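You operate a simulated robot arm through the tools that you are given. There is no shell and no other tool. Be economical: measure what you need, move in short steps, check, and stop when the job is done.

The job below is to be done with a simulated two-armed robot. You get a single attempt, and the scene is never put back.

TASK
Seal the blue vacuum bag and pump it flat, holding the pump steady.
Fine: stand the pump back where it was. Set down upright: hand pump.

It is judged by the outcome, as a careful person would: the job done as asked, and still so three seconds after it is handed in. It fails if anything else is knocked over, pushed out of place, dropped, spilled or broken. Lids that push on must go on centred and level and be pressed home; caps that screw on are set level and turned clockwise until they are tight.

THE ROBOT
Two 7-joint arms with two-finger parallel grippers on one trunk, on a base that drives. Base frame: it is fixed to the floor where the robot stands at the start and does not move with it; the origin is under the middle of the robot, x ahead of it, y to its left, z up; the surface under the hand at the start is at about z = 760. Units: mm, degrees, N and s.
The left shoulder is at the start at [70, 163, 1195], the right one opposite. With the tool pointing down near the work surface each hand reaches from about 340 to 860 mm from the robot's upright axis, wherever it stands, measured 20 degrees to its own side. Places, roughly: pump knob [500, -800, 1000]; valve of the blue vacuum bag [500, -600, 800]; zip slider [600, -200, 800]. Payload 3.43 kg a hand.
The tool frame of a hand sits at the grasp point between the pads (the TCP): z along the fingers, y along the line on which they close. The tips reach 34 mm beyond it. Largest opening 128 mm; finger width 24, thickness 12; the body of the gripper, 48 by 130 mm, starts 96 mm behind the TCP.
Orientation is that of the tool frame in the base frame, as a unit quaternion [w, x, y, z]. With the fingers straight down and closing along the base's y, the tool's x points along the base's -x, its y along +y and its z along -z.

THE INTERFACE
- The arms move only by the tool apply_moves. It takes "left_deltas", "right_deltas" or both (then of equal length, played together; a hand with none holds still); each is a list that holds one entry, the list of rows, each a list of 7 numbers: the shift along the tool's x, y, z in units of 20 mm (1.0 is 20 mm), then the turn, a rotation vector about the tool's x, y, z in units of 6 degrees (1.0 is 6 degrees), then the gripper command, from -1 (fully open) to 1 (shut), values between in proportion. In form: [[[tx, ty, tz, ax, ay, az, gripper], ...]]. A call has 1 to 10 rows; each row shifts and turns the commanded pose from where the row before left it, along the tool's axes as they then stand. A call with a number of a shift or a turn outside -1 to 1 is refused whole. Rows are played at 5 a second. More than 50 mm and 8.6 degrees between two rows, or a gripper value outside its range, and nothing of the call is played. Where a pose cannot be reached the arm comes as near as it can. A force on the tool above 50 N (or 10 N above the force at the start of the call, whichever is more), or a blocked arm, ends the call early, and 0.2 s more pass. Each finger travels about 153 mm/s and halts on what it meets, pressing with about 41 N; the grip force reading is that of the motor and also rises with nothing between the fingers. The clock runs only during rows and for 0.2 s after the last one: add rows that do not move to give the fingers time. The reply holds the time, the measured pose of the TCP, the force on the tool along the base axes, the opening and the grip force, in the units named above and with some noise, with the torque about the TCP (base axes, N m) and any sound that the robot's microphone picked up.
- Cameras (640 x 400 px; columns grow to the right, rows downward): "scene" is now at [119.1, -51.8, 1415]; the picture's right is [-0.63, -0.78, 0.00], its down [-0.50, 0.40, -0.77] and it looks along [0.60, -0.48, -0.64] (base axes); focal length 229 px, centre (320, 200). "left" rides on the left gripper at [76, 11, -160] in its tool frame; the picture's right is [-0.15, 0.99, 0.00], its down [-0.88, -0.13, -0.46] and it looks along [-0.45, -0.07, 0.89] (tool axes); focal length 234 px, centre (320, 200). "right" rides on the right gripper at [76, -11, -160] in its tool frame; the picture's right is [0.15, 0.99, 0.00], its down [-0.88, 0.13, -0.46] and it looks along [-0.45, 0.07, 0.89] (tool axes); focal length 234 px, centre (320, 200). There is no depth. A picture from a camera that has moved, and an enlarged one, comes with that camera's place and axes in the base frame and with its lens.
- grab_frame(camera): a new picture of that camera. It takes no simulated time.
- slide_trunk(by): slides the trunk up (or, below 0, down) by that many mm; the arms and the scene camera ride with it, the base frame stays. It gives what a move gives, with no picture.
- drive_base(legs): drives the robot by 1 to 6 legs, each [ahead, left, turn to the left] in mm, mm and degrees, along the robot's own axes; the way and the turn of a leg run together, so that a leg with both is an arc; at most 1500 mm and 180 degrees a leg. The arms and the cameras ride along, it lands a little off, and it stops where it bumps. It gives what a move gives.
- aim_head(pan, tilt): turns the head with the scene camera to pan (to the left, within 86 degrees either way) and tilt (down, from -29 to 69), counted from straight ahead of the robot. It gives what a move gives.
- zoom(camera, box): a new picture of the part [left, top, right, bottom] of that camera's present view, enlarged. It takes no simulated time.
- finish_job(): hands the job in; it is judged then, once.

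Go step by step. Nothing tells you exact positions but the pictures and the camera data: compare them with the known pose of the tool, close in by small moves and look again before you grip or let go. The budget is 120 turns and 88 pictures, counting those below and the enlarged ones. Unless the task says otherwise, let go and move clear before handing in, and close with one line.

The tools are called after ">>>" as name(argument=value, ...) on one line, values as JSON. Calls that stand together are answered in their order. apply_moves: Moves the arms, as the interface text tells. Its arguments: {"type":"object","properties":{"left_deltas":{"type":"array","items":{"type":"array","items":{"type":"array","items":{"type":"number"}}}},"right_deltas":{"type":"array","items":{"type":"array","items":{"type":"array","items":{"type":"number"}}}}},"required":[]} The other tools are called the same way: slide_trunk (by) slides the trunk up or down; drive_base (legs) drives the base; aim_head (pan, tilt) turns the head that bears the scene camera; grab_frame (camera) takes a picture; zoom (camera, box) takes an enlarged picture of a part of a camera's view; finish_job () hands the job in.

At the start:

```text
time_s: 0.0
left_tool_pos: [633.1, -66.3, 1224.1]
left_tool_rot: [0.0, -0.001, 1.0, 0.0]
left_force: [-0.4, -0.3, 0.3]
left_torque: [-0.01, 0.0, 0.02]
left_opening: 128.0
left_grasp_force: 0.1
right_tool_pos: [317.9, -486.5, 1250.1]
right_tool_rot: [0.0, 0.0, 1.0, 0.0]
right_force: [-0.9, -0.6, 1.1]
right_torque: [0.0, 0.02, 0.01]
right_opening: 128.1
right_grasp_force: 0.2
trunk travel left (down, up): [-675.0, 265.0]
robot x, y, heading: [-0.0, 2.8, -0.1]
head pan, tilt: [-38.7, 39.8]
```

scene: 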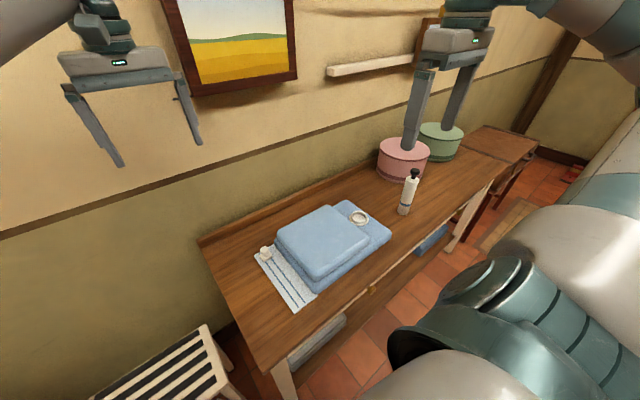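
right: 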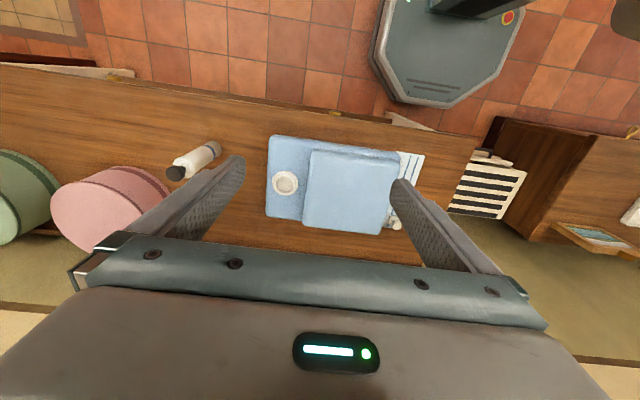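
left: 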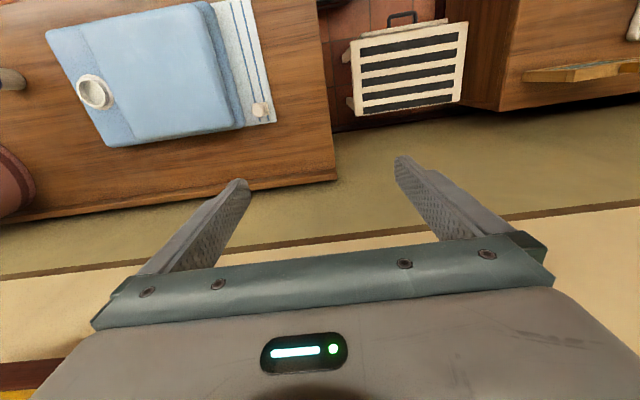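

I see the blue bag with a striped zip strip on its left end (slider at the far corner), a white valve on its right end, and a white pump standing to the right. I'll zoom in to measure these before moving.

>>> zoom(camera="scene", box=[230, 150, 440, 320])

>>> zoom(camera="left", box=[30, 0, 290, 160])

>>> zoom(camera="right", box=[150, 100, 450, 260])

```text
2.35 times, centred on (335, 235) of scene
camera zoom: at [119.1, -51.8, 1415.0], right [-0.63, -0.78, 0.0], down [-0.5, 0.4, -0.77], along [0.6, -0.48, -0.64], focal length 539 px, centre (285, 118)
```

zoom: 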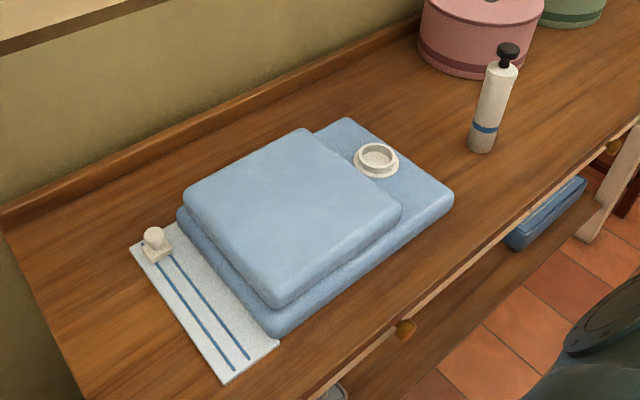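

```text
2.46 times, centred on (160, 80) of left
camera zoom: at [556.6, -55.5, 1385.4], right [0.14, 0.99, 0.0], down [0.88, -0.13, 0.46], along [0.45, -0.07, -0.89], focal length 576 px, centre (714, 495)
```

zoom: 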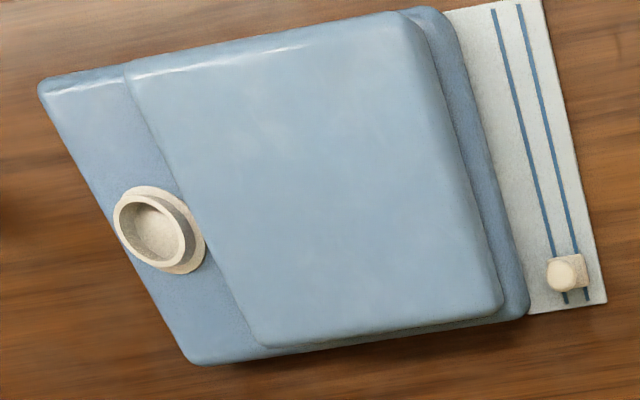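

```text
2.13 times, centred on (300, 180) of right
camera zoom: at [241.8, -499.0, 1409.3], right [-0.15, 0.99, 0.0], down [0.88, 0.13, 0.46], along [0.45, 0.07, -0.89], focal length 500 px, centre (363, 243)
```

zoom: 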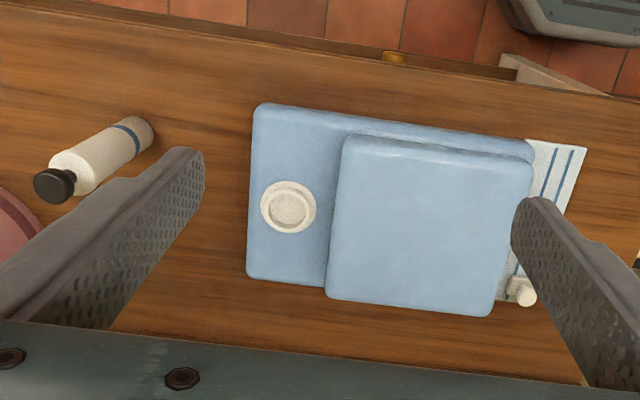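

The slider is at about [603, -211], with the zip running along x to about x = 385. The valve is at about [513, -564] and the pump stands at about [448, -758]. I'll pull the left hand back from the wall and turn it 90° so it grips along the zip, then drive right so both hands can reach.

>>> apply_moves(left_deltas=[[[1, 0, 0, 0, 0, 0, -1], [1, 0, 0, 0, 0, 0, -1], [1, 0, 0, 0, 0, 0, -1], [1, 0, 0, 0, 0, 0, -1], [1, 0, 0, 0, 0, 0, -1], [1, 0, 0, 0, 0, 0, -1], [1, 0, 0, 0, 0, 0, -1]]])

>>> drive_base(legs=[[0, -480, 0]])

>>> apply_moves(left_deltas=[[[0, 0, 0, 0, 0, 1, -0.5], [0, 0, 0, 0, 0, 1, -0.5], [0, 0, 0, 0, 0, 1, -0.5], [0, 0, 0, 0, 0, 1, -0.5], [0, 0, 0, 0, 0, 1, -0.5], [0, 0, 0, 0, 0, 1, -0.5], [0, 0, 0, 0, 0, 1, -0.5], [0, 0, 0, 0, 0, 1, -0.5]]])

>>> apply_moves(left_deltas=[[[0, 0, 0, 0, 0, 1, -0.5], [0, 0, 0, 0, 0, 1, -0.5], [0, 0, 0, 0, 0, 1, -0.5], [0, 0, 0, 0, 0, 1, -0.5], [0, 0, 0, 0, 0, 1, -0.5], [0, 0, 0, 0, 0, 1, -0.5], [0, 0, 0, 0, 0, 1, -0.5]]])

>>> grab_frame(camera="left")

```text
time_s: 1.6
left_tool_pos: [490.6, -66.3, 1224.8]
left_tool_rot: [0.001, -0.002, 1.0, 0.0]
left_force: [-0.5, -0.1, 0.4]
left_torque: [0.0, -0.01, 0.0]
left_opening: 128.3
left_grasp_force: 0.0
right_tool_pos: [316.0, -487.6, 1251.3]
right_tool_rot: [0.0, 0.0, 1.0, 0.0]
right_force: [0.4, -0.3, 0.3]
right_torque: [-0.02, 0.01, -0.02]
right_opening: 128.0
right_grasp_force: 0.1
trunk travel left (down, up): [-675.0, 265.0]
robot x, y, heading: [2.8, 0.6, -0.1]
head pan, tilt: [-38.7, 39.8]
```

```text
time_s: 4.4
left_tool_pos: [491.0, -536.2, 1226.4]
left_tool_rot: [0.001, 0.002, 1.0, 0.0]
left_force: [0.1, -0.3, 0.8]
left_torque: [0.02, -0.01, -0.03]
left_opening: 127.8
left_grasp_force: 0.1
right_tool_pos: [312.7, -956.0, 1251.3]
right_tool_rot: [0.0, 0.002, 1.0, 0.0]
right_force: [-0.3, -1.4, 0.4]
right_torque: [0.0, 0.03, 0.02]
right_opening: 128.0
right_grasp_force: 0.1
trunk travel left (down, up): [-675.0, 265.0]
robot x, y, heading: [-0.7, -472.3, -0.8]
head pan, tilt: [-38.7, 39.8]
```

```text
time_s: 6.2
left_tool_pos: [492.1, -536.5, 1226.5]
left_tool_rot: [0.0, 0.409, 0.912, 0.0]
left_force: [-0.2, 0.5, 0.6]
left_torque: [0.03, -0.03, 0.01]
left_opening: 96.1
left_grasp_force: 0.1
right_tool_pos: [313.6, -957.6, 1250.0]
right_tool_rot: [0.0, 0.002, 1.0, 0.0]
right_force: [-1.2, 0.6, 0.0]
right_torque: [0.04, 0.03, 0.03]
right_opening: 128.1
right_grasp_force: 0.1
trunk travel left (down, up): [-675.0, 265.0]
robot x, y, heading: [0.0, -469.0, -0.2]
head pan, tilt: [-38.7, 39.8]
```

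```text
time_s: 7.8
left_tool_pos: [491.3, -535.8, 1225.4]
left_tool_rot: [0.002, 0.709, 0.705, 0.0]
left_force: [-0.2, 0.2, 0.1]
left_torque: [0.0, -0.02, 0.03]
left_opening: 96.0
left_grasp_force: 0.0
right_tool_pos: [313.8, -957.6, 1250.5]
right_tool_rot: [0.0, 0.002, 1.0, 0.0]
right_force: [0.0, 0.5, 0.5]
right_torque: [0.02, -0.01, 0.04]
right_opening: 128.0
right_grasp_force: 0.1
trunk travel left (down, up): [-675.0, 265.0]
robot x, y, heading: [-3.4, -470.9, -0.3]
head pan, tilt: [-38.7, 39.8]
```

```text
81 pictures are left
camera left: at [502.2, -461.3, 1386.2], right [0.99, -0.15, 0.0], down [-0.14, -0.88, 0.46], along [-0.07, -0.45, -0.89], focal length 234 px, centre (320, 200)
```

left: 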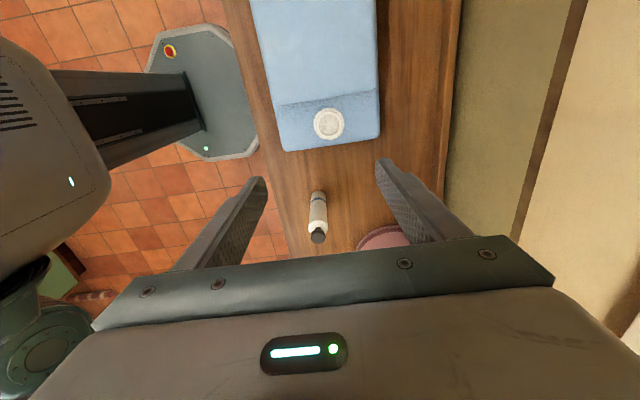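

The hand is turned as wanted. Next I'll bring it over the slider at a safe height.

>>> apply_moves(left_deltas=[[[1, 0.56, 1, 0, 0, 0, -0.5], [1, 0.56, 1, 0, 0, 0, -0.5], [1, 0.56, 1, 0, 0, 0, -0.5], [1, 0.56, 1, 0, 0, 0, -0.5], [1, 0.56, 1, 0, 0, 0, -0.5], [1, 0.56, 1, 0, 0, 0, -0.5], [1, 0.56, 1, 0, 0, 0, -0.5], [1, 0.56, 1, 0, 0, 0, -0.5], [1, 0.56, 1, 0, 0, 0, -0.5], [1, 0.56, 1, 0, 0, 0, -0.5]]])

>>> apply_moves(left_deltas=[[[0.9, 0, 0.5, 0, 0, 0, -0.5], [0.9, 0, 0.5, 0, 0, 0, -0.5], [0.9, 0, 0.5, 0, 0, 0, -0.5], [0.9, 0, 0.5, 0, 0, 0, -0.5], [0.9, 0, 0.5, 0, 0, 0, -0.5], [0.9, 0, 0.5, 0, 0, 0, -0.5], [0.9, 0, 0.5, 0, 0, 0, -0.5]]])

>>> grab_frame(camera="left")

>>> aim_head(pan=20, tilt=45)

>>> grab_frame(camera="scene")

```text
time_s: 10.0
left_tool_pos: [603.6, -336.9, 1027.8]
left_tool_rot: [0.001, 0.708, 0.706, 0.0]
left_force: [0.6, 0.8, 0.6]
left_torque: [-0.03, 0.04, 0.0]
left_opening: 96.1
left_grasp_force: 0.1
right_tool_pos: [314.1, -957.2, 1250.2]
right_tool_rot: [0.0, 0.002, 1.0, -0.001]
right_force: [-1.3, 0.9, -0.1]
right_torque: [-0.02, 0.01, 0.02]
right_opening: 128.0
right_grasp_force: 0.0
trunk travel left (down, up): [-675.0, 265.0]
robot x, y, heading: [-2.2, -469.9, -0.5]
head pan, tilt: [-38.7, 39.8]
```

```text
time_s: 11.6
left_tool_pos: [606.3, -210.0, 955.6]
left_tool_rot: [0.0, 0.708, 0.706, 0.0]
left_force: [-0.3, 0.6, 0.1]
left_torque: [-0.03, 0.01, 0.01]
left_opening: 96.0
left_grasp_force: 0.0
right_tool_pos: [313.1, -955.9, 1251.0]
right_tool_rot: [0.001, 0.003, 1.0, -0.001]
right_force: [0.3, 0.5, -0.1]
right_torque: [0.04, 0.06, 0.04]
right_opening: 128.0
right_grasp_force: 0.0
trunk travel left (down, up): [-675.0, 265.0]
robot x, y, heading: [0.4, -467.5, -0.3]
head pan, tilt: [-38.7, 39.8]
```

```text
80 pictures are left
camera left: at [616.5, -135.0, 1116.3], right [0.99, -0.15, 0.0], down [-0.13, -0.88, 0.46], along [-0.07, -0.45, -0.89], focal length 234 px, centre (320, 200)
```

left: 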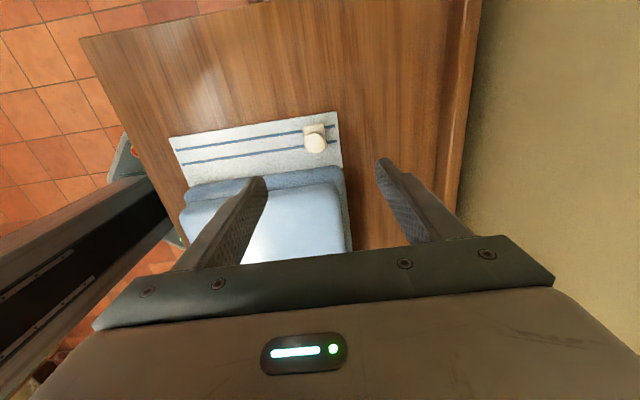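

```text
time_s: 12.9
left_tool_pos: [605.8, -212.2, 955.7]
left_tool_rot: [0.001, 0.708, 0.706, 0.0]
left_force: [0.1, 0.1, -0.3]
left_torque: [0.03, 0.03, 0.02]
left_opening: 95.7
left_grasp_force: 0.0
right_tool_pos: [313.3, -957.2, 1251.2]
right_tool_rot: [0.0, 0.003, 1.0, 0.0]
right_force: [0.4, -0.3, -0.1]
right_torque: [-0.01, -0.01, 0.0]
right_opening: 127.7
right_grasp_force: 0.1
trunk travel left (down, up): [-675.0, 265.0]
robot x, y, heading: [-1.2, -466.2, -0.5]
head pan, tilt: [20.0, 45.0]
```

```text
79 pictures are left
camera scene: at [128.0, -440.1, 1407.4], right [0.34, -0.94, 0.0], down [-0.67, -0.24, -0.71], along [0.67, 0.24, -0.71], focal length 229 px, centre (320, 200)
```

scene: 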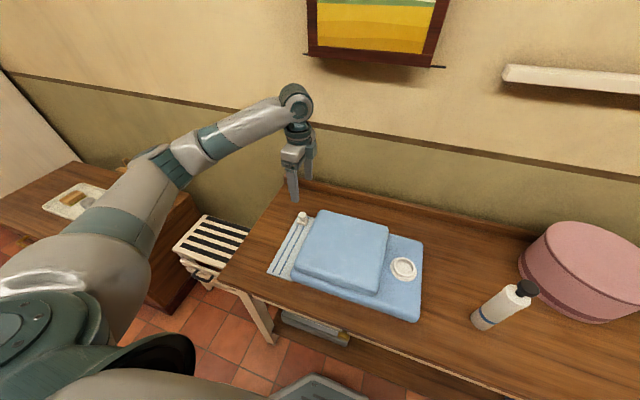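

The slider is nearly under the hand. I'll zoom in to see the knob's height and shape.

>>> zoom(camera="left", box=[260, 100, 360, 170])

>>> zoom(camera="scene", box=[250, 190, 350, 290])

```text
5.71 times, centred on (310, 135) of left
camera zoom: at [616.5, -136.3, 1116.6], right [0.99, -0.15, 0.0], down [-0.13, -0.88, 0.46], along [-0.07, -0.45, -0.89], focal length 1338 px, centre (377, 571)
```

zoom: 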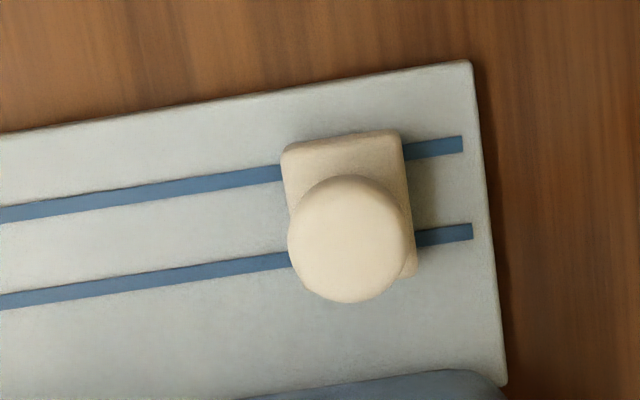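

```text
4.00 times, centred on (300, 240) of scene
camera zoom: at [128.0, -440.1, 1407.4], right [0.34, -0.94, 0.0], down [-0.67, -0.24, -0.71], along [0.67, 0.24, -0.71], focal length 917 px, centre (400, 40)
```

zoom: 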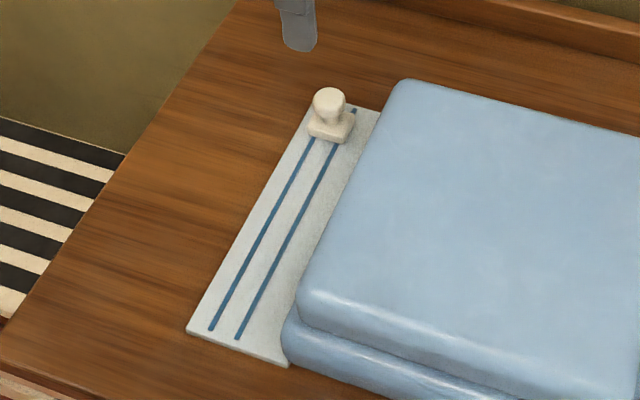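

The slider is centred at about [598, -207], with its knob top near z = 805. I'll descend around it to TCP z ≈ 806 and close along the zip direction.

>>> apply_moves(left_deltas=[[[0.22, -0.39, 0, 0, 0, 0, 0], [0, 0, 1, 0, 0, 0, 0], [0, 0, 1, 0, 0, 0, 0], [0, 0, 1, 0, 0, 0, 0], [0, 0, 1, 0, 0, 0, 0], [0, 0, 1, 0, 0, 0, 0], [0, 0, 1, 0, 0, 0, 0], [0, 0, 0.7, 0, 0, 0, 0], [0, 0, 0.7, 0, 0, 0, 0], [0, 0, 0, 0, 0, 0, 0]]])

>>> zoom(camera="left", box=[160, 40, 480, 240])

>>> zoom(camera="scene", box=[250, 160, 350, 260])

```text
time_s: 15.1
left_tool_pos: [596.0, -207.8, 807.5]
left_tool_rot: [0.0, 0.708, 0.706, 0.001]
left_force: [0.0, 0.4, 0.7]
left_torque: [-0.01, 0.02, -0.03]
left_opening: 64.1
left_grasp_force: 0.0
right_tool_pos: [312.4, -957.8, 1250.5]
right_tool_rot: [0.0, 0.003, 1.0, 0.0]
right_force: [0.0, -0.5, -0.2]
right_torque: [-0.01, -0.02, 0.01]
right_opening: 128.0
right_grasp_force: 0.1
trunk travel left (down, up): [-675.0, 265.0]
robot x, y, heading: [-4.1, -468.3, -0.2]
head pan, tilt: [20.0, 45.0]
```

```text
2.00 times, centred on (320, 140) of left
camera zoom: at [607.1, -132.1, 967.7], right [0.99, -0.15, 0.0], down [-0.13, -0.88, 0.46], along [-0.07, -0.45, -0.89], focal length 468 px, centre (320, 320)
```

zoom: 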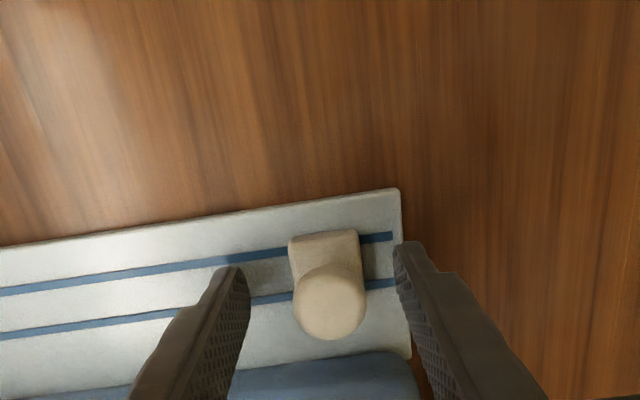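

```text
4.00 times, centred on (300, 210) of scene
camera zoom: at [127.9, -440.0, 1407.4], right [0.34, -0.94, 0.0], down [-0.67, -0.24, -0.71], along [0.67, 0.24, -0.71], focal length 917 px, centre (400, 160)
```

zoom: 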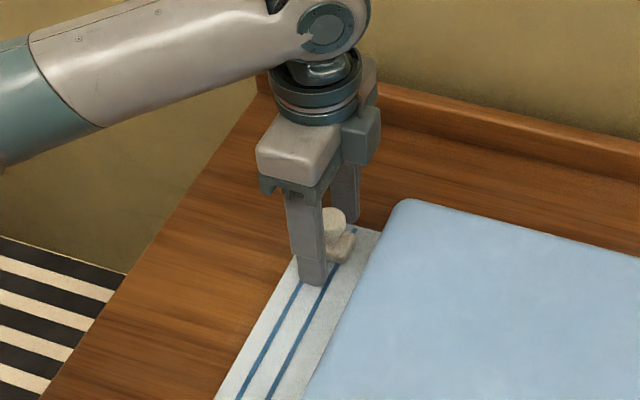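

The fingers straddle the slider with the knob centred between them. I'll close now.

>>> apply_moves(left_deltas=[[[0, 0.1, 0, 0, 0, 0, 0.3], [0, 0, 0, 0, 0, 0, 0.7], [0, 0, 0, 0, 0, 0, 1], [0, 0, 0, 0, 0, 0, 1]]])

>>> zoom(camera="left", box=[160, 40, 480, 240])

```text
time_s: 16.1
left_tool_pos: [599.5, -207.5, 806.8]
left_tool_rot: [0.001, 0.708, 0.706, 0.0]
left_force: [0.8, 0.4, 0.2]
left_torque: [-0.01, 0.03, 0.16]
left_opening: 28.8
left_grasp_force: 40.7
right_tool_pos: [313.0, -957.1, 1249.5]
right_tool_rot: [0.001, 0.003, 1.0, 0.0]
right_force: [0.7, 0.9, -0.9]
right_torque: [-0.03, 0.02, 0.02]
right_opening: 128.0
right_grasp_force: 0.0
trunk travel left (down, up): [-675.0, 265.0]
robot x, y, heading: [-2.1, -467.1, -0.6]
head pan, tilt: [20.0, 45.0]
```

```text
2.00 times, centred on (320, 140) of left
camera zoom: at [609.6, -132.7, 968.1], right [0.99, -0.15, 0.0], down [-0.13, -0.88, 0.46], along [-0.07, -0.45, -0.89], focal length 468 px, centre (320, 320)
```

zoom: 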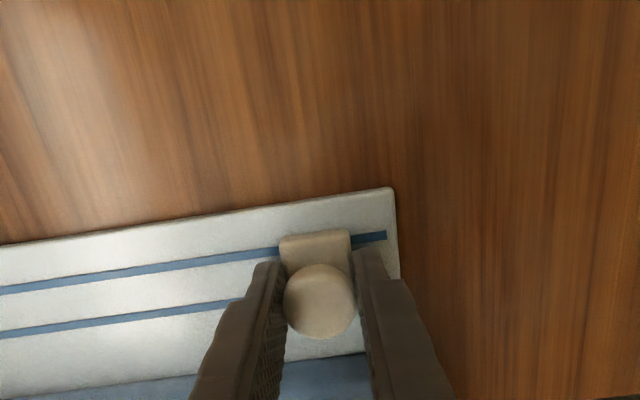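

The slider is gripped (opening 28.8 mm). I'll slide it toward the robot along the zip.

>>> apply_moves(left_deltas=[[[0, -0.4, 0, 0, 0, 0, 1], [0, -0.7, 0, 0, 0, 0, 1], [0, -0.7, 0, 0, 0, 0, 1], [0, -0.7, 0, 0, 0, 0, 1], [0, -0.7, 0, 0, 0, 0, 1], [0, -0.7, 0, 0, 0, 0, 1], [0, -0.7, 0, 0, 0, 0, 1], [0, -0.7, 0, 0, 0, 0, 1], [0, -0.7, 0, 0, 0, 0, 1], [0, -0.7, 0, 0, 0, 0, 1]]])

>>> grab_frame(camera="left")

```text
time_s: 18.3
left_tool_pos: [463.1, -204.8, 808.6]
left_tool_rot: [0.0, 0.709, 0.706, -0.001]
left_force: [-0.4, -2.4, -0.8]
left_torque: [-0.02, 0.09, 0.29]
left_opening: 28.9
left_grasp_force: 41.3
right_tool_pos: [314.8, -957.8, 1249.8]
right_tool_rot: [0.0, 0.002, 1.0, 0.0]
right_force: [0.0, -0.6, 0.4]
right_torque: [0.0, 0.0, -0.01]
right_opening: 128.1
right_grasp_force: 0.1
trunk travel left (down, up): [-675.0, 265.0]
robot x, y, heading: [3.2, -467.5, -0.3]
head pan, tilt: [20.0, 45.0]
```

```text
73 pictures are left
camera left: at [474.4, -130.2, 969.4], right [0.99, -0.15, 0.0], down [-0.13, -0.88, 0.46], along [-0.07, -0.45, -0.89], focal length 234 px, centre (320, 200)
```

left: 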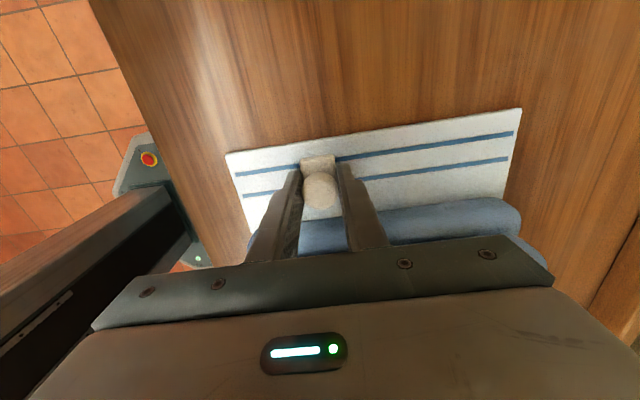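

It slides freely. I'll continue to the end of the track, slowing so I can feel for the stop.

>>> apply_moves(left_deltas=[[[-0.05, -0.5, 0, 0, 0, 0, 1], [-0.05, -0.5, 0, 0, 0, 0, 1], [0, -0.4, 0, 0, 0, 0, 1], [0, -0.25, 0, 0, 0, 0, 1], [0, -0.2, 0, 0, 0, 0, 1], [0, -0.2, 0, 0, 0, 0, 1], [0, -0.2, 0, 0, 0, 0, 1]]])

>>> grab_frame(camera="left")

```text
time_s: 19.9
left_tool_pos: [419.7, -208.2, 808.2]
left_tool_rot: [0.0, 0.708, 0.706, 0.0]
left_force: [0.3, 3.1, 0.4]
left_torque: [0.64, 0.07, 0.71]
left_opening: 28.9
left_grasp_force: 40.7
right_tool_pos: [315.0, -956.7, 1250.2]
right_tool_rot: [-0.001, 0.002, 1.0, 0.0]
right_force: [0.5, -0.7, 0.6]
right_torque: [0.06, 0.04, 0.03]
right_opening: 128.0
right_grasp_force: 0.0
trunk travel left (down, up): [-675.0, 265.0]
robot x, y, heading: [-2.3, -462.5, -0.4]
head pan, tilt: [20.0, 45.0]
```

```text
72 pictures are left
camera left: at [430.9, -132.2, 969.0], right [0.99, -0.15, 0.0], down [-0.13, -0.88, 0.46], along [-0.07, -0.45, -0.89], focal length 234 px, centre (320, 200)
```

left: 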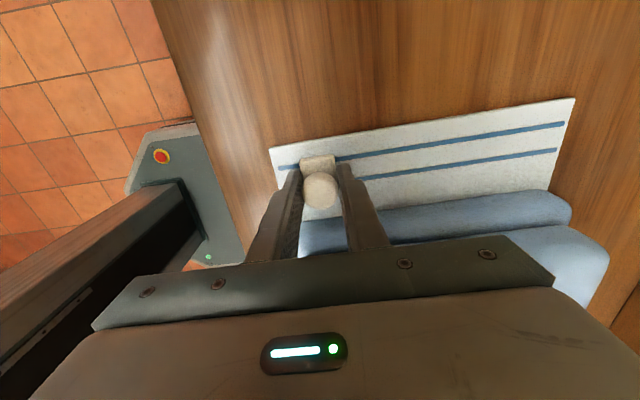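

No stop felt yet at x ≈ 420, so I'll continue in small steps.

>>> apply_moves(left_deltas=[[[0.04, -0.25, 0, 0, 0, 0, 1], [0.04, -0.2, 0, 0, 0, 0, 1], [0, -0.2, 0, 0, 0, 0, 1], [0, 0, 0, 0, 0, 0, 1]]])

>>> zoom(camera="left", box=[220, 100, 420, 220])

```text
time_s: 20.9
left_tool_pos: [406.7, -206.1, 809.2]
left_tool_rot: [0.002, 0.708, 0.706, 0.001]
left_force: [2.8, -2.1, -0.1]
left_torque: [-0.62, -0.22, 0.96]
left_opening: 29.1
left_grasp_force: 40.5
right_tool_pos: [314.0, -956.4, 1251.1]
right_tool_rot: [0.0, 0.002, 1.0, 0.0]
right_force: [-0.2, -0.4, -1.0]
right_torque: [0.0, 0.01, -0.01]
right_opening: 127.7
right_grasp_force: 0.0
trunk travel left (down, up): [-675.0, 265.0]
robot x, y, heading: [0.5, -468.1, -0.3]
head pan, tilt: [20.0, 45.0]
```

```text
3.20 times, centred on (320, 160) of left
camera zoom: at [417.6, -131.1, 969.4], right [0.99, -0.15, 0.0], down [-0.13, -0.88, 0.46], along [-0.07, -0.45, -0.89], focal length 749 px, centre (320, 328)
```

zoom: 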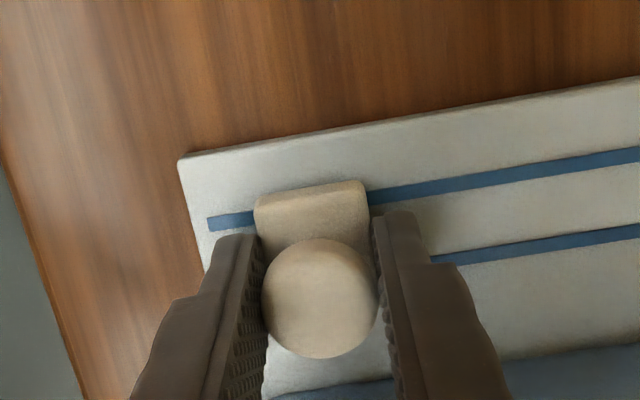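

The remaining gap now mirrors the gap at the start, and the x force is rising slightly. I'll nudge a little further to feel for a hard stop.

>>> apply_moves(left_deltas=[[[0, -0.15, 0, 0, 0, 0, 1], [0, -0.15, 0, 0, 0, 0, 1], [0, -0.15, 0, 0, 0, 0, 1], [0, 0, 0, 0, 0, 0, 1]]])

>>> zoom(camera="left", box=[220, 100, 420, 220])

```text
time_s: 21.9
left_tool_pos: [398.6, -206.2, 808.6]
left_tool_rot: [0.001, 0.708, 0.706, 0.001]
left_force: [6.4, 0.6, 0.7]
left_torque: [0.0, -0.15, 1.09]
left_opening: 29.3
left_grasp_force: 41.2
right_tool_pos: [313.4, -956.0, 1250.9]
right_tool_rot: [0.0, 0.003, 1.0, 0.001]
right_force: [-0.5, -0.7, 0.5]
right_torque: [-0.01, 0.03, 0.03]
right_opening: 127.9
right_grasp_force: 0.0
trunk travel left (down, up): [-675.0, 265.0]
robot x, y, heading: [-1.7, -469.2, -0.1]
head pan, tilt: [20.0, 45.0]
```

```text
3.20 times, centred on (320, 160) of left
camera zoom: at [409.2, -131.9, 968.8], right [0.99, -0.15, 0.0], down [-0.13, -0.88, 0.46], along [-0.07, -0.45, -0.89], focal length 749 px, centre (320, 328)
```

zoom: 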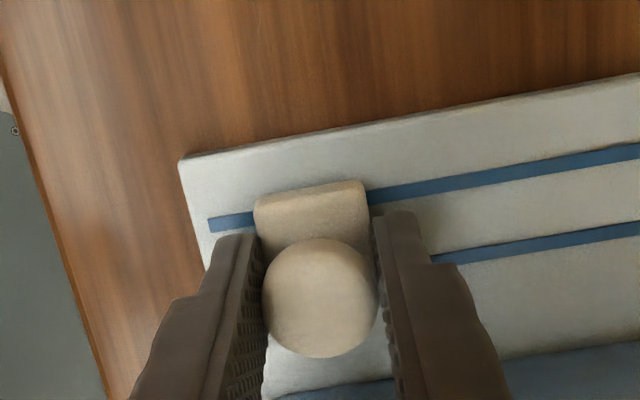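

The slider is at its end stop; the last nudge only shifted the whole bag by a few mm, so the zip is closed. I'll release and lift straight up.

>>> apply_moves(left_deltas=[[[0, 0.05, 0, 0, 0, 0, 1], [0, 0, 0, 0, 0, 0, 0.4], [0, 0, 0, 0, 0, 0, 0.1], [0, 0, -0.5, 0, 0, 0, 0.1], [0, 0, -1, 0, 0, 0, 0.1], [0, 0, -1, 0, 0, 0, 0.1], [0, 0, -1, 0, 0, 0, 0.1], [0, 0, -1, 0, 0, 0, 0.1], [0, 0, -1, 0, 0, 0, 0.1], [0, 0, -1, 0, 0, 0, 0.1]]])

>>> grab_frame(camera="left")

>>> aim_head(pan=-15, tilt=45)

>>> grab_frame(camera="scene")

```text
time_s: 24.1
left_tool_pos: [398.5, -205.5, 937.0]
left_tool_rot: [0.0, 0.709, 0.705, 0.0]
left_force: [-0.1, -0.6, -0.4]
left_torque: [-0.01, -0.01, 0.01]
left_opening: 57.4
left_grasp_force: 0.1
right_tool_pos: [313.5, -956.5, 1250.4]
right_tool_rot: [0.0, 0.003, 1.0, 0.001]
right_force: [0.1, -0.3, 0.3]
right_torque: [0.02, -0.04, 0.01]
right_opening: 128.0
right_grasp_force: 0.3
trunk travel left (down, up): [-675.0, 265.0]
robot x, y, heading: [-3.8, -467.7, -0.2]
head pan, tilt: [20.0, 45.0]
```

```text
69 pictures are left
camera left: at [407.9, -129.8, 1097.6], right [0.99, -0.15, 0.0], down [-0.13, -0.88, 0.46], along [-0.07, -0.45, -0.89], focal length 234 px, centre (320, 200)
```

left: 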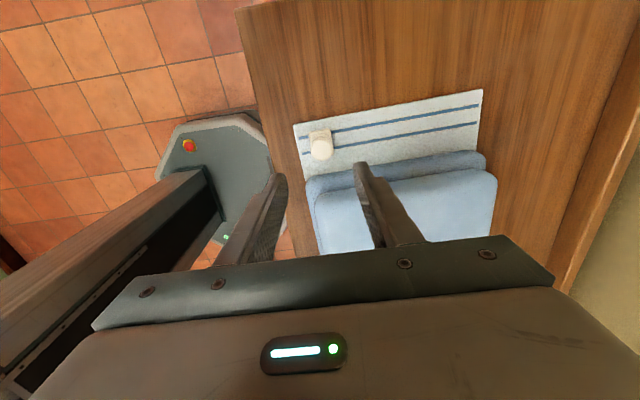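

```text
time_s: 25.1
left_tool_pos: [397.9, -204.9, 937.0]
left_tool_rot: [0.001, 0.709, 0.706, 0.0]
left_force: [0.9, -0.1, -0.1]
left_torque: [-0.02, 0.01, 0.02]
left_opening: 57.7
left_grasp_force: 0.0
right_tool_pos: [312.3, -957.2, 1250.8]
right_tool_rot: [0.0, 0.003, 1.0, 0.001]
right_force: [-0.5, 0.3, -0.4]
right_torque: [0.0, -0.03, -0.02]
right_opening: 128.0
right_grasp_force: 0.0
trunk travel left (down, up): [-675.0, 265.0]
robot x, y, heading: [-2.0, -468.4, -0.3]
head pan, tilt: [-15.0, 45.0]
```

```text
68 pictures are left
camera scene: at [129.7, -488.7, 1407.4], right [-0.26, -0.96, 0.0], down [-0.68, 0.19, -0.71], along [0.68, -0.19, -0.71], focal length 229 px, centre (320, 200)
```

scene: 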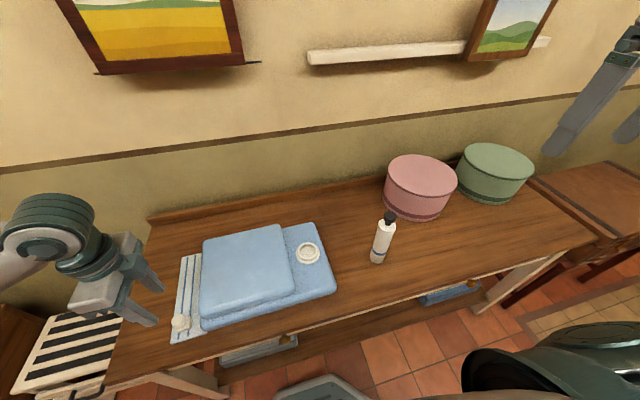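

The zip is closed and the slider stays at its end. Next I'll measure the pump and valve precisely.

>>> zoom(camera="scene", box=[350, 200, 430, 280])

>>> zoom(camera="scene", box=[270, 220, 350, 300])

>>> grab_frame(camera="right")

```text
5.00 times, centred on (390, 240) of scene
camera zoom: at [129.7, -488.7, 1407.4], right [-0.26, -0.96, 0.0], down [-0.68, 0.19, -0.71], along [0.68, -0.19, -0.71], focal length 1146 px, centre (-30, 0)
```

zoom: 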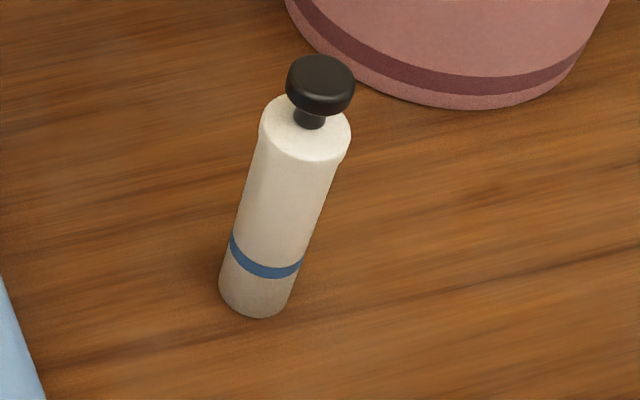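

```text
5.00 times, centred on (310, 260) of scene
camera zoom: at [129.7, -488.7, 1407.4], right [-0.26, -0.96, 0.0], down [-0.68, 0.19, -0.71], along [0.68, -0.19, -0.71], focal length 1146 px, centre (370, -100)
```

zoom: 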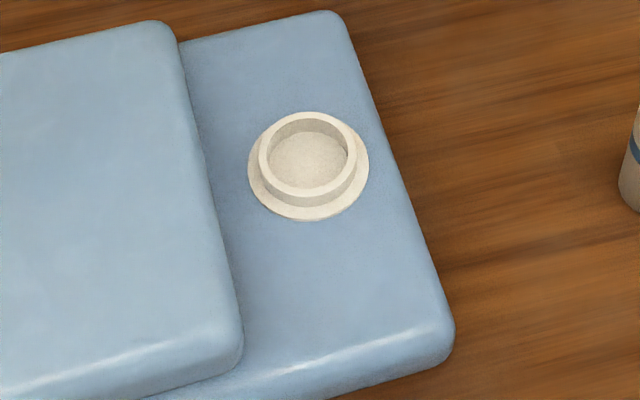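

```text
65 pictures are left
camera right: at [237.7, -968.7, 1409.4], right [-0.14, 0.99, 0.0], down [0.88, 0.13, 0.46], along [0.45, 0.06, -0.89], focal length 234 px, centre (320, 200)
```

right: 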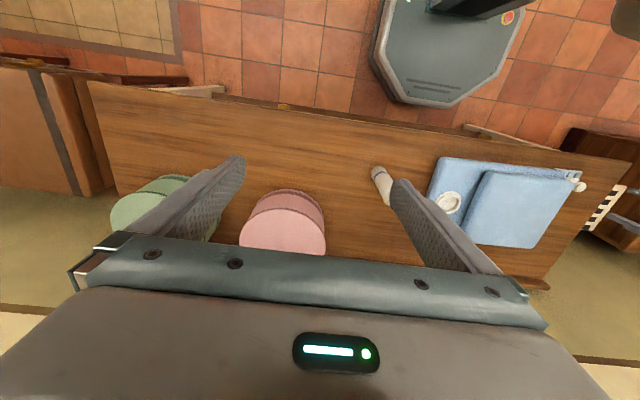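

The pump axis is at about [450, -762], with a ø45 barrel from z 760 to 929 and the knob top near 972. The valve ring is at about [502, -554] with an inner ø of about 48. I'll back off 200 mm and pitch the right hand 45° forward to take the barrel from the robot's side.

>>> drive_base(legs=[[-200, 0, 0]])

>>> apply_moves(right_deltas=[[[0, 0, 0, 0, -1, 0, -0.5], [0, 0, 0, 0, -1, 0, -0.5], [0, 0, 0, 0, -1, 0, -0.5], [0, 0, 0, 0, -1, 0, -0.5], [0, 0, 0, 0, -1, 0, -0.5], [0, 0, 0, 0, -1, 0, -0.5], [0, 0, 0, 0, -1, 0, -0.5], [0, 0, 0, 0, -0.5, 0, -0.5]]])

```text
time_s: 26.7
left_tool_pos: [197.1, -202.8, 937.8]
left_tool_rot: [0.0, 0.708, 0.707, 0.0]
left_force: [1.0, 0.4, 0.4]
left_torque: [0.02, -0.02, -0.01]
left_opening: 57.7
left_grasp_force: 0.0
right_tool_pos: [114.2, -953.8, 1250.6]
right_tool_rot: [0.0, 0.002, 1.0, 0.0]
right_force: [-0.8, 0.9, 0.0]
right_torque: [0.01, -0.01, 0.0]
right_opening: 127.9
right_grasp_force: 0.1
trunk travel left (down, up): [-675.0, 265.0]
robot x, y, heading: [-201.0, -469.1, -0.3]
head pan, tilt: [-15.0, 45.0]
```

```text
time_s: 28.5
left_tool_pos: [196.1, -203.0, 936.4]
left_tool_rot: [0.001, 0.708, 0.706, 0.001]
left_force: [-0.3, 0.3, -0.4]
left_torque: [0.03, 0.01, 0.03]
left_opening: 57.5
left_grasp_force: 0.1
right_tool_pos: [112.7, -955.9, 1251.5]
right_tool_rot: [0.383, 0.001, 0.924, 0.0]
right_force: [-0.2, 0.7, -0.8]
right_torque: [-0.02, -0.01, -0.01]
right_opening: 96.2
right_grasp_force: 0.0
trunk travel left (down, up): [-675.0, 265.0]
robot x, y, heading: [-205.8, -468.6, -0.2]
head pan, tilt: [-15.0, 45.0]
```

The right hand is pitched as intended. I'll move it to a pre-grasp about 150 mm short of the pump.

>>> apply_moves(right_deltas=[[[0.325, 0.485, 0.986, 0, 0, 0, -0.4], [0.325, 0.485, 0.986, 0, 0, 0, -0.4], [0.325, 0.485, 0.986, 0, 0, 0, -0.4], [0.325, 0.485, 0.986, 0, 0, 0, -0.4], [0.325, 0.485, 0.986, 0, 0, 0, -0.4], [0.325, 0.485, 0.986, 0, 0, 0, -0.4], [0.325, 0.485, 0.986, 0, 0, 0, -0.4], [0.325, 0.485, 0.986, 0, 0, 0, -0.4], [0.325, 0.485, 0.986, 0, 0, 0, -0.4], [0.325, 0.485, 0.986, 0, 0, 0, -0.4]]])

>>> apply_moves(right_deltas=[[[0.325, 0.485, 0.986, 0, 0, 0, -0.4], [0.325, 0.485, 0.986, 0, 0, 0, -0.4], [0.325, 0.485, 0.986, 0, 0, 0, -0.4], [0.325, 0.485, 0.986, 0, 0, 0, -0.4], [0.325, 0.485, 0.986, 0, 0, 0, -0.4], [0.325, 0.485, 0.986, 0, 0, 0, -0.4], [0.325, 0.485, 0.986, 0, 0, 0, -0.4], [0.325, 0.485, 0.986, 0, 0, 0, -0.4], [0.325, 0.485, 0.986, 0, 0, 0, -0.4], [0.325, 0.485, 0.986, 0, 0, 0, -0.4]]])

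>>> grab_frame(camera="right")

>>> grab_frame(camera="scene")

```text
time_s: 30.7
left_tool_pos: [197.8, -202.5, 935.9]
left_tool_rot: [0.001, 0.708, 0.706, 0.0]
left_force: [-0.5, -0.2, -0.5]
left_torque: [-0.03, 0.05, -0.02]
left_opening: 57.5
left_grasp_force: 0.1
right_tool_pos: [250.8, -919.9, 1103.3]
right_tool_rot: [0.381, 0.001, 0.925, 0.0]
right_force: [0.4, 0.1, 0.1]
right_torque: [-0.02, 0.0, -0.03]
right_opening: 89.9
right_grasp_force: 0.0
right hand out of reach, approached as far as the arm can: row 3, 4, 5, 6, 7, 8, 9, 10
trunk travel left (down, up): [-675.0, 265.0]
robot x, y, heading: [-199.2, -467.4, -0.1]
head pan, tilt: [-15.0, 45.0]
```

```text
time_s: 32.9
left_tool_pos: [196.6, -204.0, 937.1]
left_tool_rot: [0.001, 0.708, 0.706, 0.0]
left_force: [0.3, -0.1, -0.3]
left_torque: [-0.02, 0.0, 0.02]
left_opening: 57.4
left_grasp_force: 0.1
right_tool_pos: [346.8, -825.8, 920.3]
right_tool_rot: [0.381, 0.002, 0.925, -0.001]
right_force: [0.5, 0.6, -0.2]
right_torque: [-0.01, 0.04, 0.03]
right_opening: 89.6
right_grasp_force: 0.0
right hand out of reach, approached as far as the arm can: row 1
trunk travel left (down, up): [-675.0, 265.0]
robot x, y, heading: [-202.9, -466.4, -0.4]
head pan, tilt: [-15.0, 45.0]
```

```text
64 pictures are left
camera right: at [181.5, -837.2, 978.6], right [-0.1, 0.99, -0.1], down [0.3, 0.13, 0.94], along [0.95, 0.06, -0.31], focal length 234 px, centre (320, 200)
```

right: 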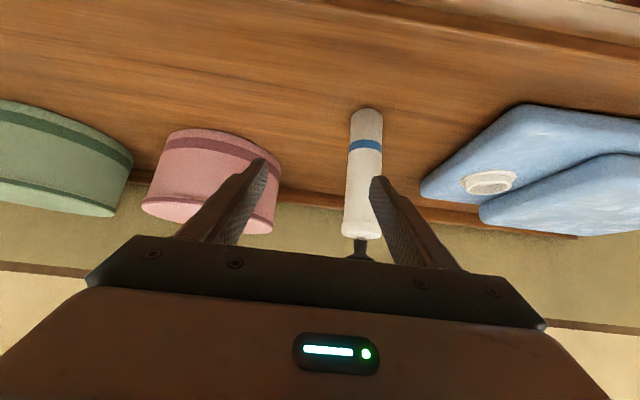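

```text
63 pictures are left
camera scene: at [-69.4, -487.5, 1407.3], right [-0.26, -0.97, 0.0], down [-0.68, 0.19, -0.71], along [0.68, -0.19, -0.71], focal length 229 px, centre (320, 200)
```

scene: 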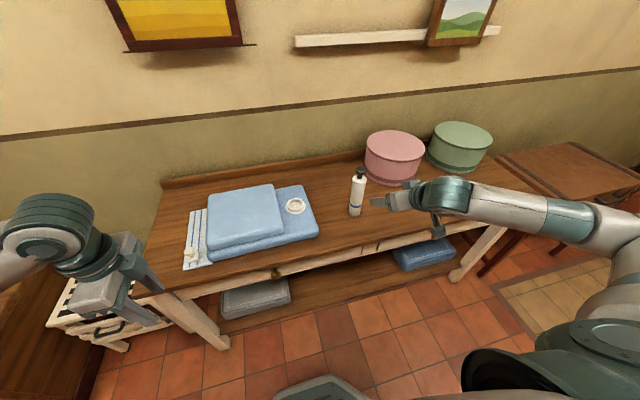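

The hand sits at [347, -826, 920] and the pump is ahead and slightly to its left. I'll align y to about -765 and lower to z ≈ 878.

>>> apply_moves(right_deltas=[[[0, 0.76, 0, 0, 0, 0, -0.5], [0, 0.76, 0, 0, 0, 0, -0.5], [0.4, 0.76, 0.4, 0, 0, 0, -0.5], [0.4, 0.76, 0.4, 0, 0, 0, -0.5], [0.4, 0, 0.4, 0, 0, 0, -0.5], [0.3, 0, 0.3, 0, 0, 0, -0.5], [0, 0, 0, 0, 0, 0, -0.5]]])

>>> grab_frame(camera="right")

```text
time_s: 34.5
left_tool_pos: [197.1, -201.1, 937.0]
left_tool_rot: [0.0, 0.707, 0.707, 0.0]
left_force: [-0.3, 0.5, 1.0]
left_torque: [-0.04, -0.02, 0.02]
left_opening: 57.5
left_grasp_force: 0.3
right_tool_pos: [345.3, -765.5, 876.7]
right_tool_rot: [0.383, 0.002, 0.924, 0.0]
right_force: [0.0, 0.4, 0.2]
right_torque: [0.02, -0.03, -0.02]
right_opening: 96.1
right_grasp_force: 0.1
trunk travel left (down, up): [-675.0, 265.0]
robot x, y, heading: [-201.6, -470.8, -0.1]
head pan, tilt: [-15.0, 45.0]
```

```text
62 pictures are left
camera right: at [179.9, -777.6, 934.5], right [-0.1, 0.99, -0.1], down [0.3, 0.13, 0.94], along [0.95, 0.06, -0.31], focal length 234 px, centre (320, 200)
```

right: 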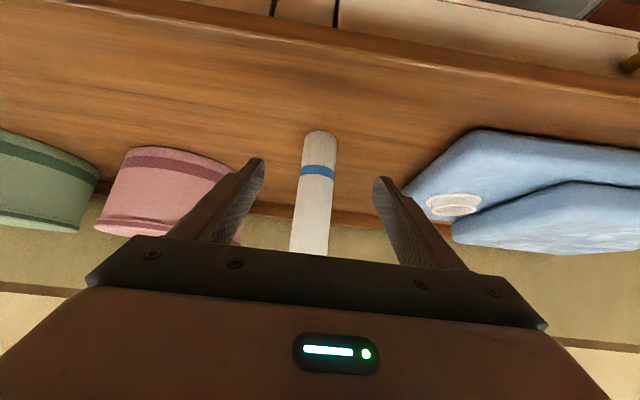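

The pump is nearly centred, reading about 3–4 mm toward -y. I'll correct that and advance 80 mm.

>>> apply_moves(right_deltas=[[[0, -0.17, 0, 0, 0, 0, -0.5], [-0.7, 0, 0.7, 0, 0, 0, -0.5], [-0.7, 0, 0.7, 0, 0, 0, -0.5], [-0.7, 0, 0.7, 0, 0, 0, -0.5], [-0.7, 0, 0.7, 0, 0, 0, -0.5], [0, 0, 0, 0, 0, 0, -0.5]]])

>>> grab_frame(camera="right")

>>> zoom(camera="scene", box=[300, 140, 460, 240])

```text
time_s: 35.9
left_tool_pos: [196.4, -203.0, 937.4]
left_tool_rot: [0.0, 0.708, 0.706, 0.001]
left_force: [1.3, -0.1, 0.4]
left_torque: [0.04, 0.02, -0.02]
left_opening: 57.7
left_grasp_force: 0.0
right_tool_pos: [423.6, -771.9, 875.6]
right_tool_rot: [0.383, 0.002, 0.924, -0.001]
right_force: [-0.4, 0.6, -0.1]
right_torque: [-0.01, 0.0, 0.02]
right_opening: 96.0
right_grasp_force: 0.0
trunk travel left (down, up): [-675.0, 265.0]
robot x, y, heading: [-200.8, -467.2, -0.4]
head pan, tilt: [-15.0, 45.0]
```

```text
61 pictures are left
camera right: at [258.5, -782.5, 933.8], right [-0.1, 0.99, -0.1], down [0.3, 0.13, 0.94], along [0.95, 0.06, -0.31], focal length 234 px, centre (320, 200)
```

right: 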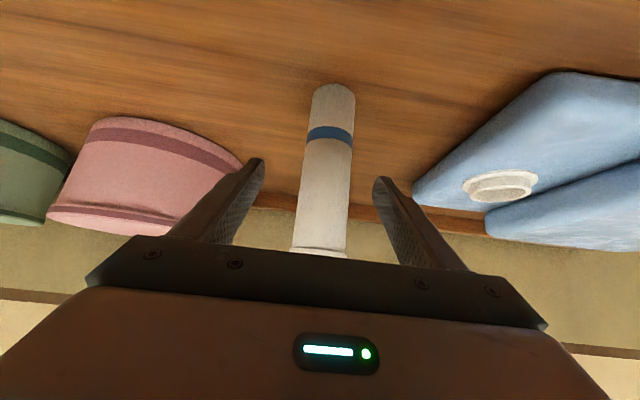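

```text
4.00 times, centred on (380, 190) of scene
camera zoom: at [-70.6, -487.7, 1407.4], right [-0.26, -0.97, 0.0], down [-0.68, 0.19, -0.71], along [0.68, -0.19, -0.71], focal length 917 px, centre (80, 240)
```

zoom: 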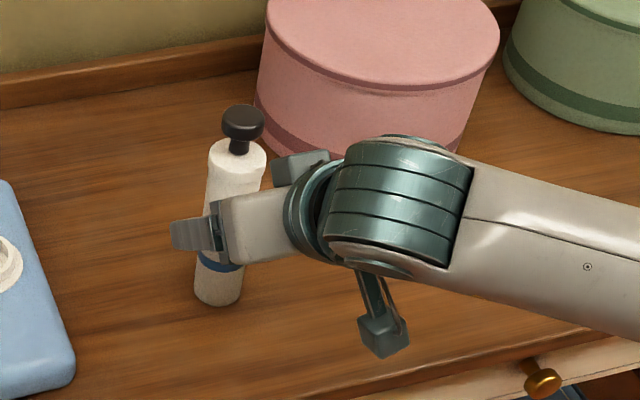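

The fingers are nearly around the barrel, with the pump axis at about [449, -769] in this arm's frame. I'll advance the last 26 mm and close.

>>> apply_moves(right_deltas=[[[-0.5, 0.1, 0.5, 0, 0, 0, -0.5], [-0.42, 0, 0.42, 0, 0, 0, -0.3], [0, 0, 0, 0, 0, 0, 0], [0, 0, 0, 0, 0, 0, 0.15], [0, 0, 0, 0, 0, 0, 0.4], [0, 0, 0, 0, 0, 0, 1], [0, 0, 0, 0, 0, 0, 1]]])

>>> grab_frame(camera="right")

>>> zoom(camera="scene", box=[300, 140, 460, 240])

```text
time_s: 37.5
left_tool_pos: [197.2, -203.3, 937.0]
left_tool_rot: [0.001, 0.707, 0.708, 0.002]
left_force: [-0.3, -0.2, 0.0]
left_torque: [0.04, 0.0, 0.02]
left_opening: 57.7
left_grasp_force: 0.1
right_tool_pos: [451.5, -768.0, 875.9]
right_tool_rot: [0.382, 0.001, 0.924, 0.0]
right_force: [0.3, 1.3, 2.7]
right_torque: [0.2, -0.11, 0.03]
right_opening: 43.2
right_grasp_force: 41.0
trunk travel left (down, up): [-675.0, 265.0]
robot x, y, heading: [-202.4, -465.6, -0.2]
head pan, tilt: [-15.0, 45.0]
```

```text
59 pictures are left
camera right: at [286.1, -780.2, 934.6], right [-0.1, 0.99, -0.1], down [0.3, 0.13, 0.94], along [0.95, 0.06, -0.31], focal length 234 px, centre (320, 200)
```

right: 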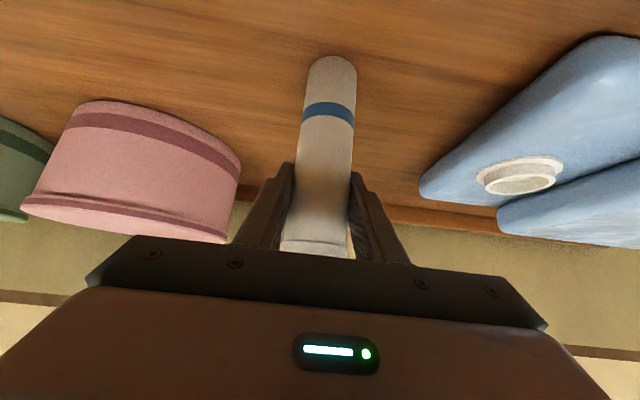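

```text
4.00 times, centred on (380, 190) of scene
camera zoom: at [-70.2, -487.3, 1407.4], right [-0.26, -0.97, 0.0], down [-0.68, 0.18, -0.71], along [0.68, -0.19, -0.71], focal length 917 px, centre (80, 240)
```

zoom: 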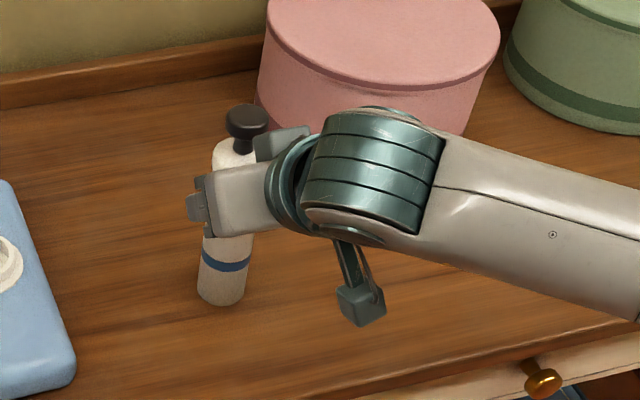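

The pump is gripped (opening 43 mm) at TCP [451.5, -768, 876], which I'll remember for the return. I'll lift 115 mm and carry it over toward the valve.

>>> apply_moves(right_deltas=[[[-0.3, 0, -0.3, 0, 0, 0, 1], [-0.5, 0, -0.5, 0, 0, 0, 1], [-0.65, 0, -0.65, 0, 0, 0, 1], [-0.65, 0, -0.65, 0, 0, 0, 1], [-0.65, 0, -0.65, 0, 0, 0, 1], [-0.65, 0, -0.65, 0, 0, 0, 1], [-0.65, 0, -0.65, 0, 0, 0, 1], [0, 0, 0, 0, 0, 0, 1]]])

>>> grab_frame(camera="scene")

```text
time_s: 39.3
left_tool_pos: [197.6, -202.2, 936.6]
left_tool_rot: [0.0, 0.707, 0.707, 0.001]
left_force: [-0.5, -0.4, -0.6]
left_torque: [-0.01, 0.01, -0.01]
left_opening: 57.5
left_grasp_force: 0.0
right_tool_pos: [452.4, -765.8, 990.8]
right_tool_rot: [0.382, 0.002, 0.924, -0.001]
right_force: [0.2, -0.4, -2.3]
right_torque: [0.0, 0.02, 0.02]
right_opening: 43.4
right_grasp_force: 41.2
trunk travel left (down, up): [-675.0, 265.0]
robot x, y, heading: [-202.4, -469.4, -0.2]
head pan, tilt: [-15.0, 45.0]
```

```text
57 pictures are left
camera scene: at [-69.7, -487.9, 1407.3], right [-0.26, -0.97, 0.0], down [-0.68, 0.19, -0.71], along [0.68, -0.18, -0.71], focal length 229 px, centre (320, 200)
```

scene: 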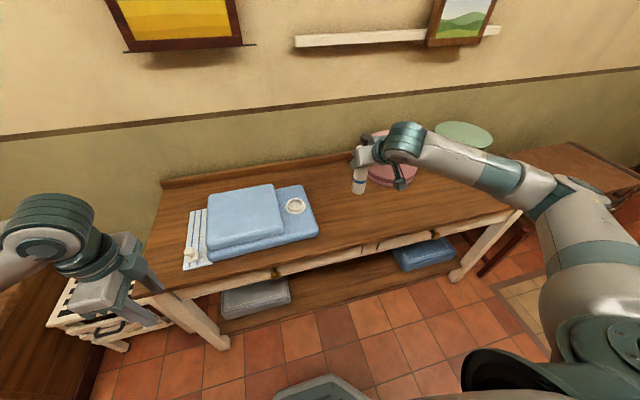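

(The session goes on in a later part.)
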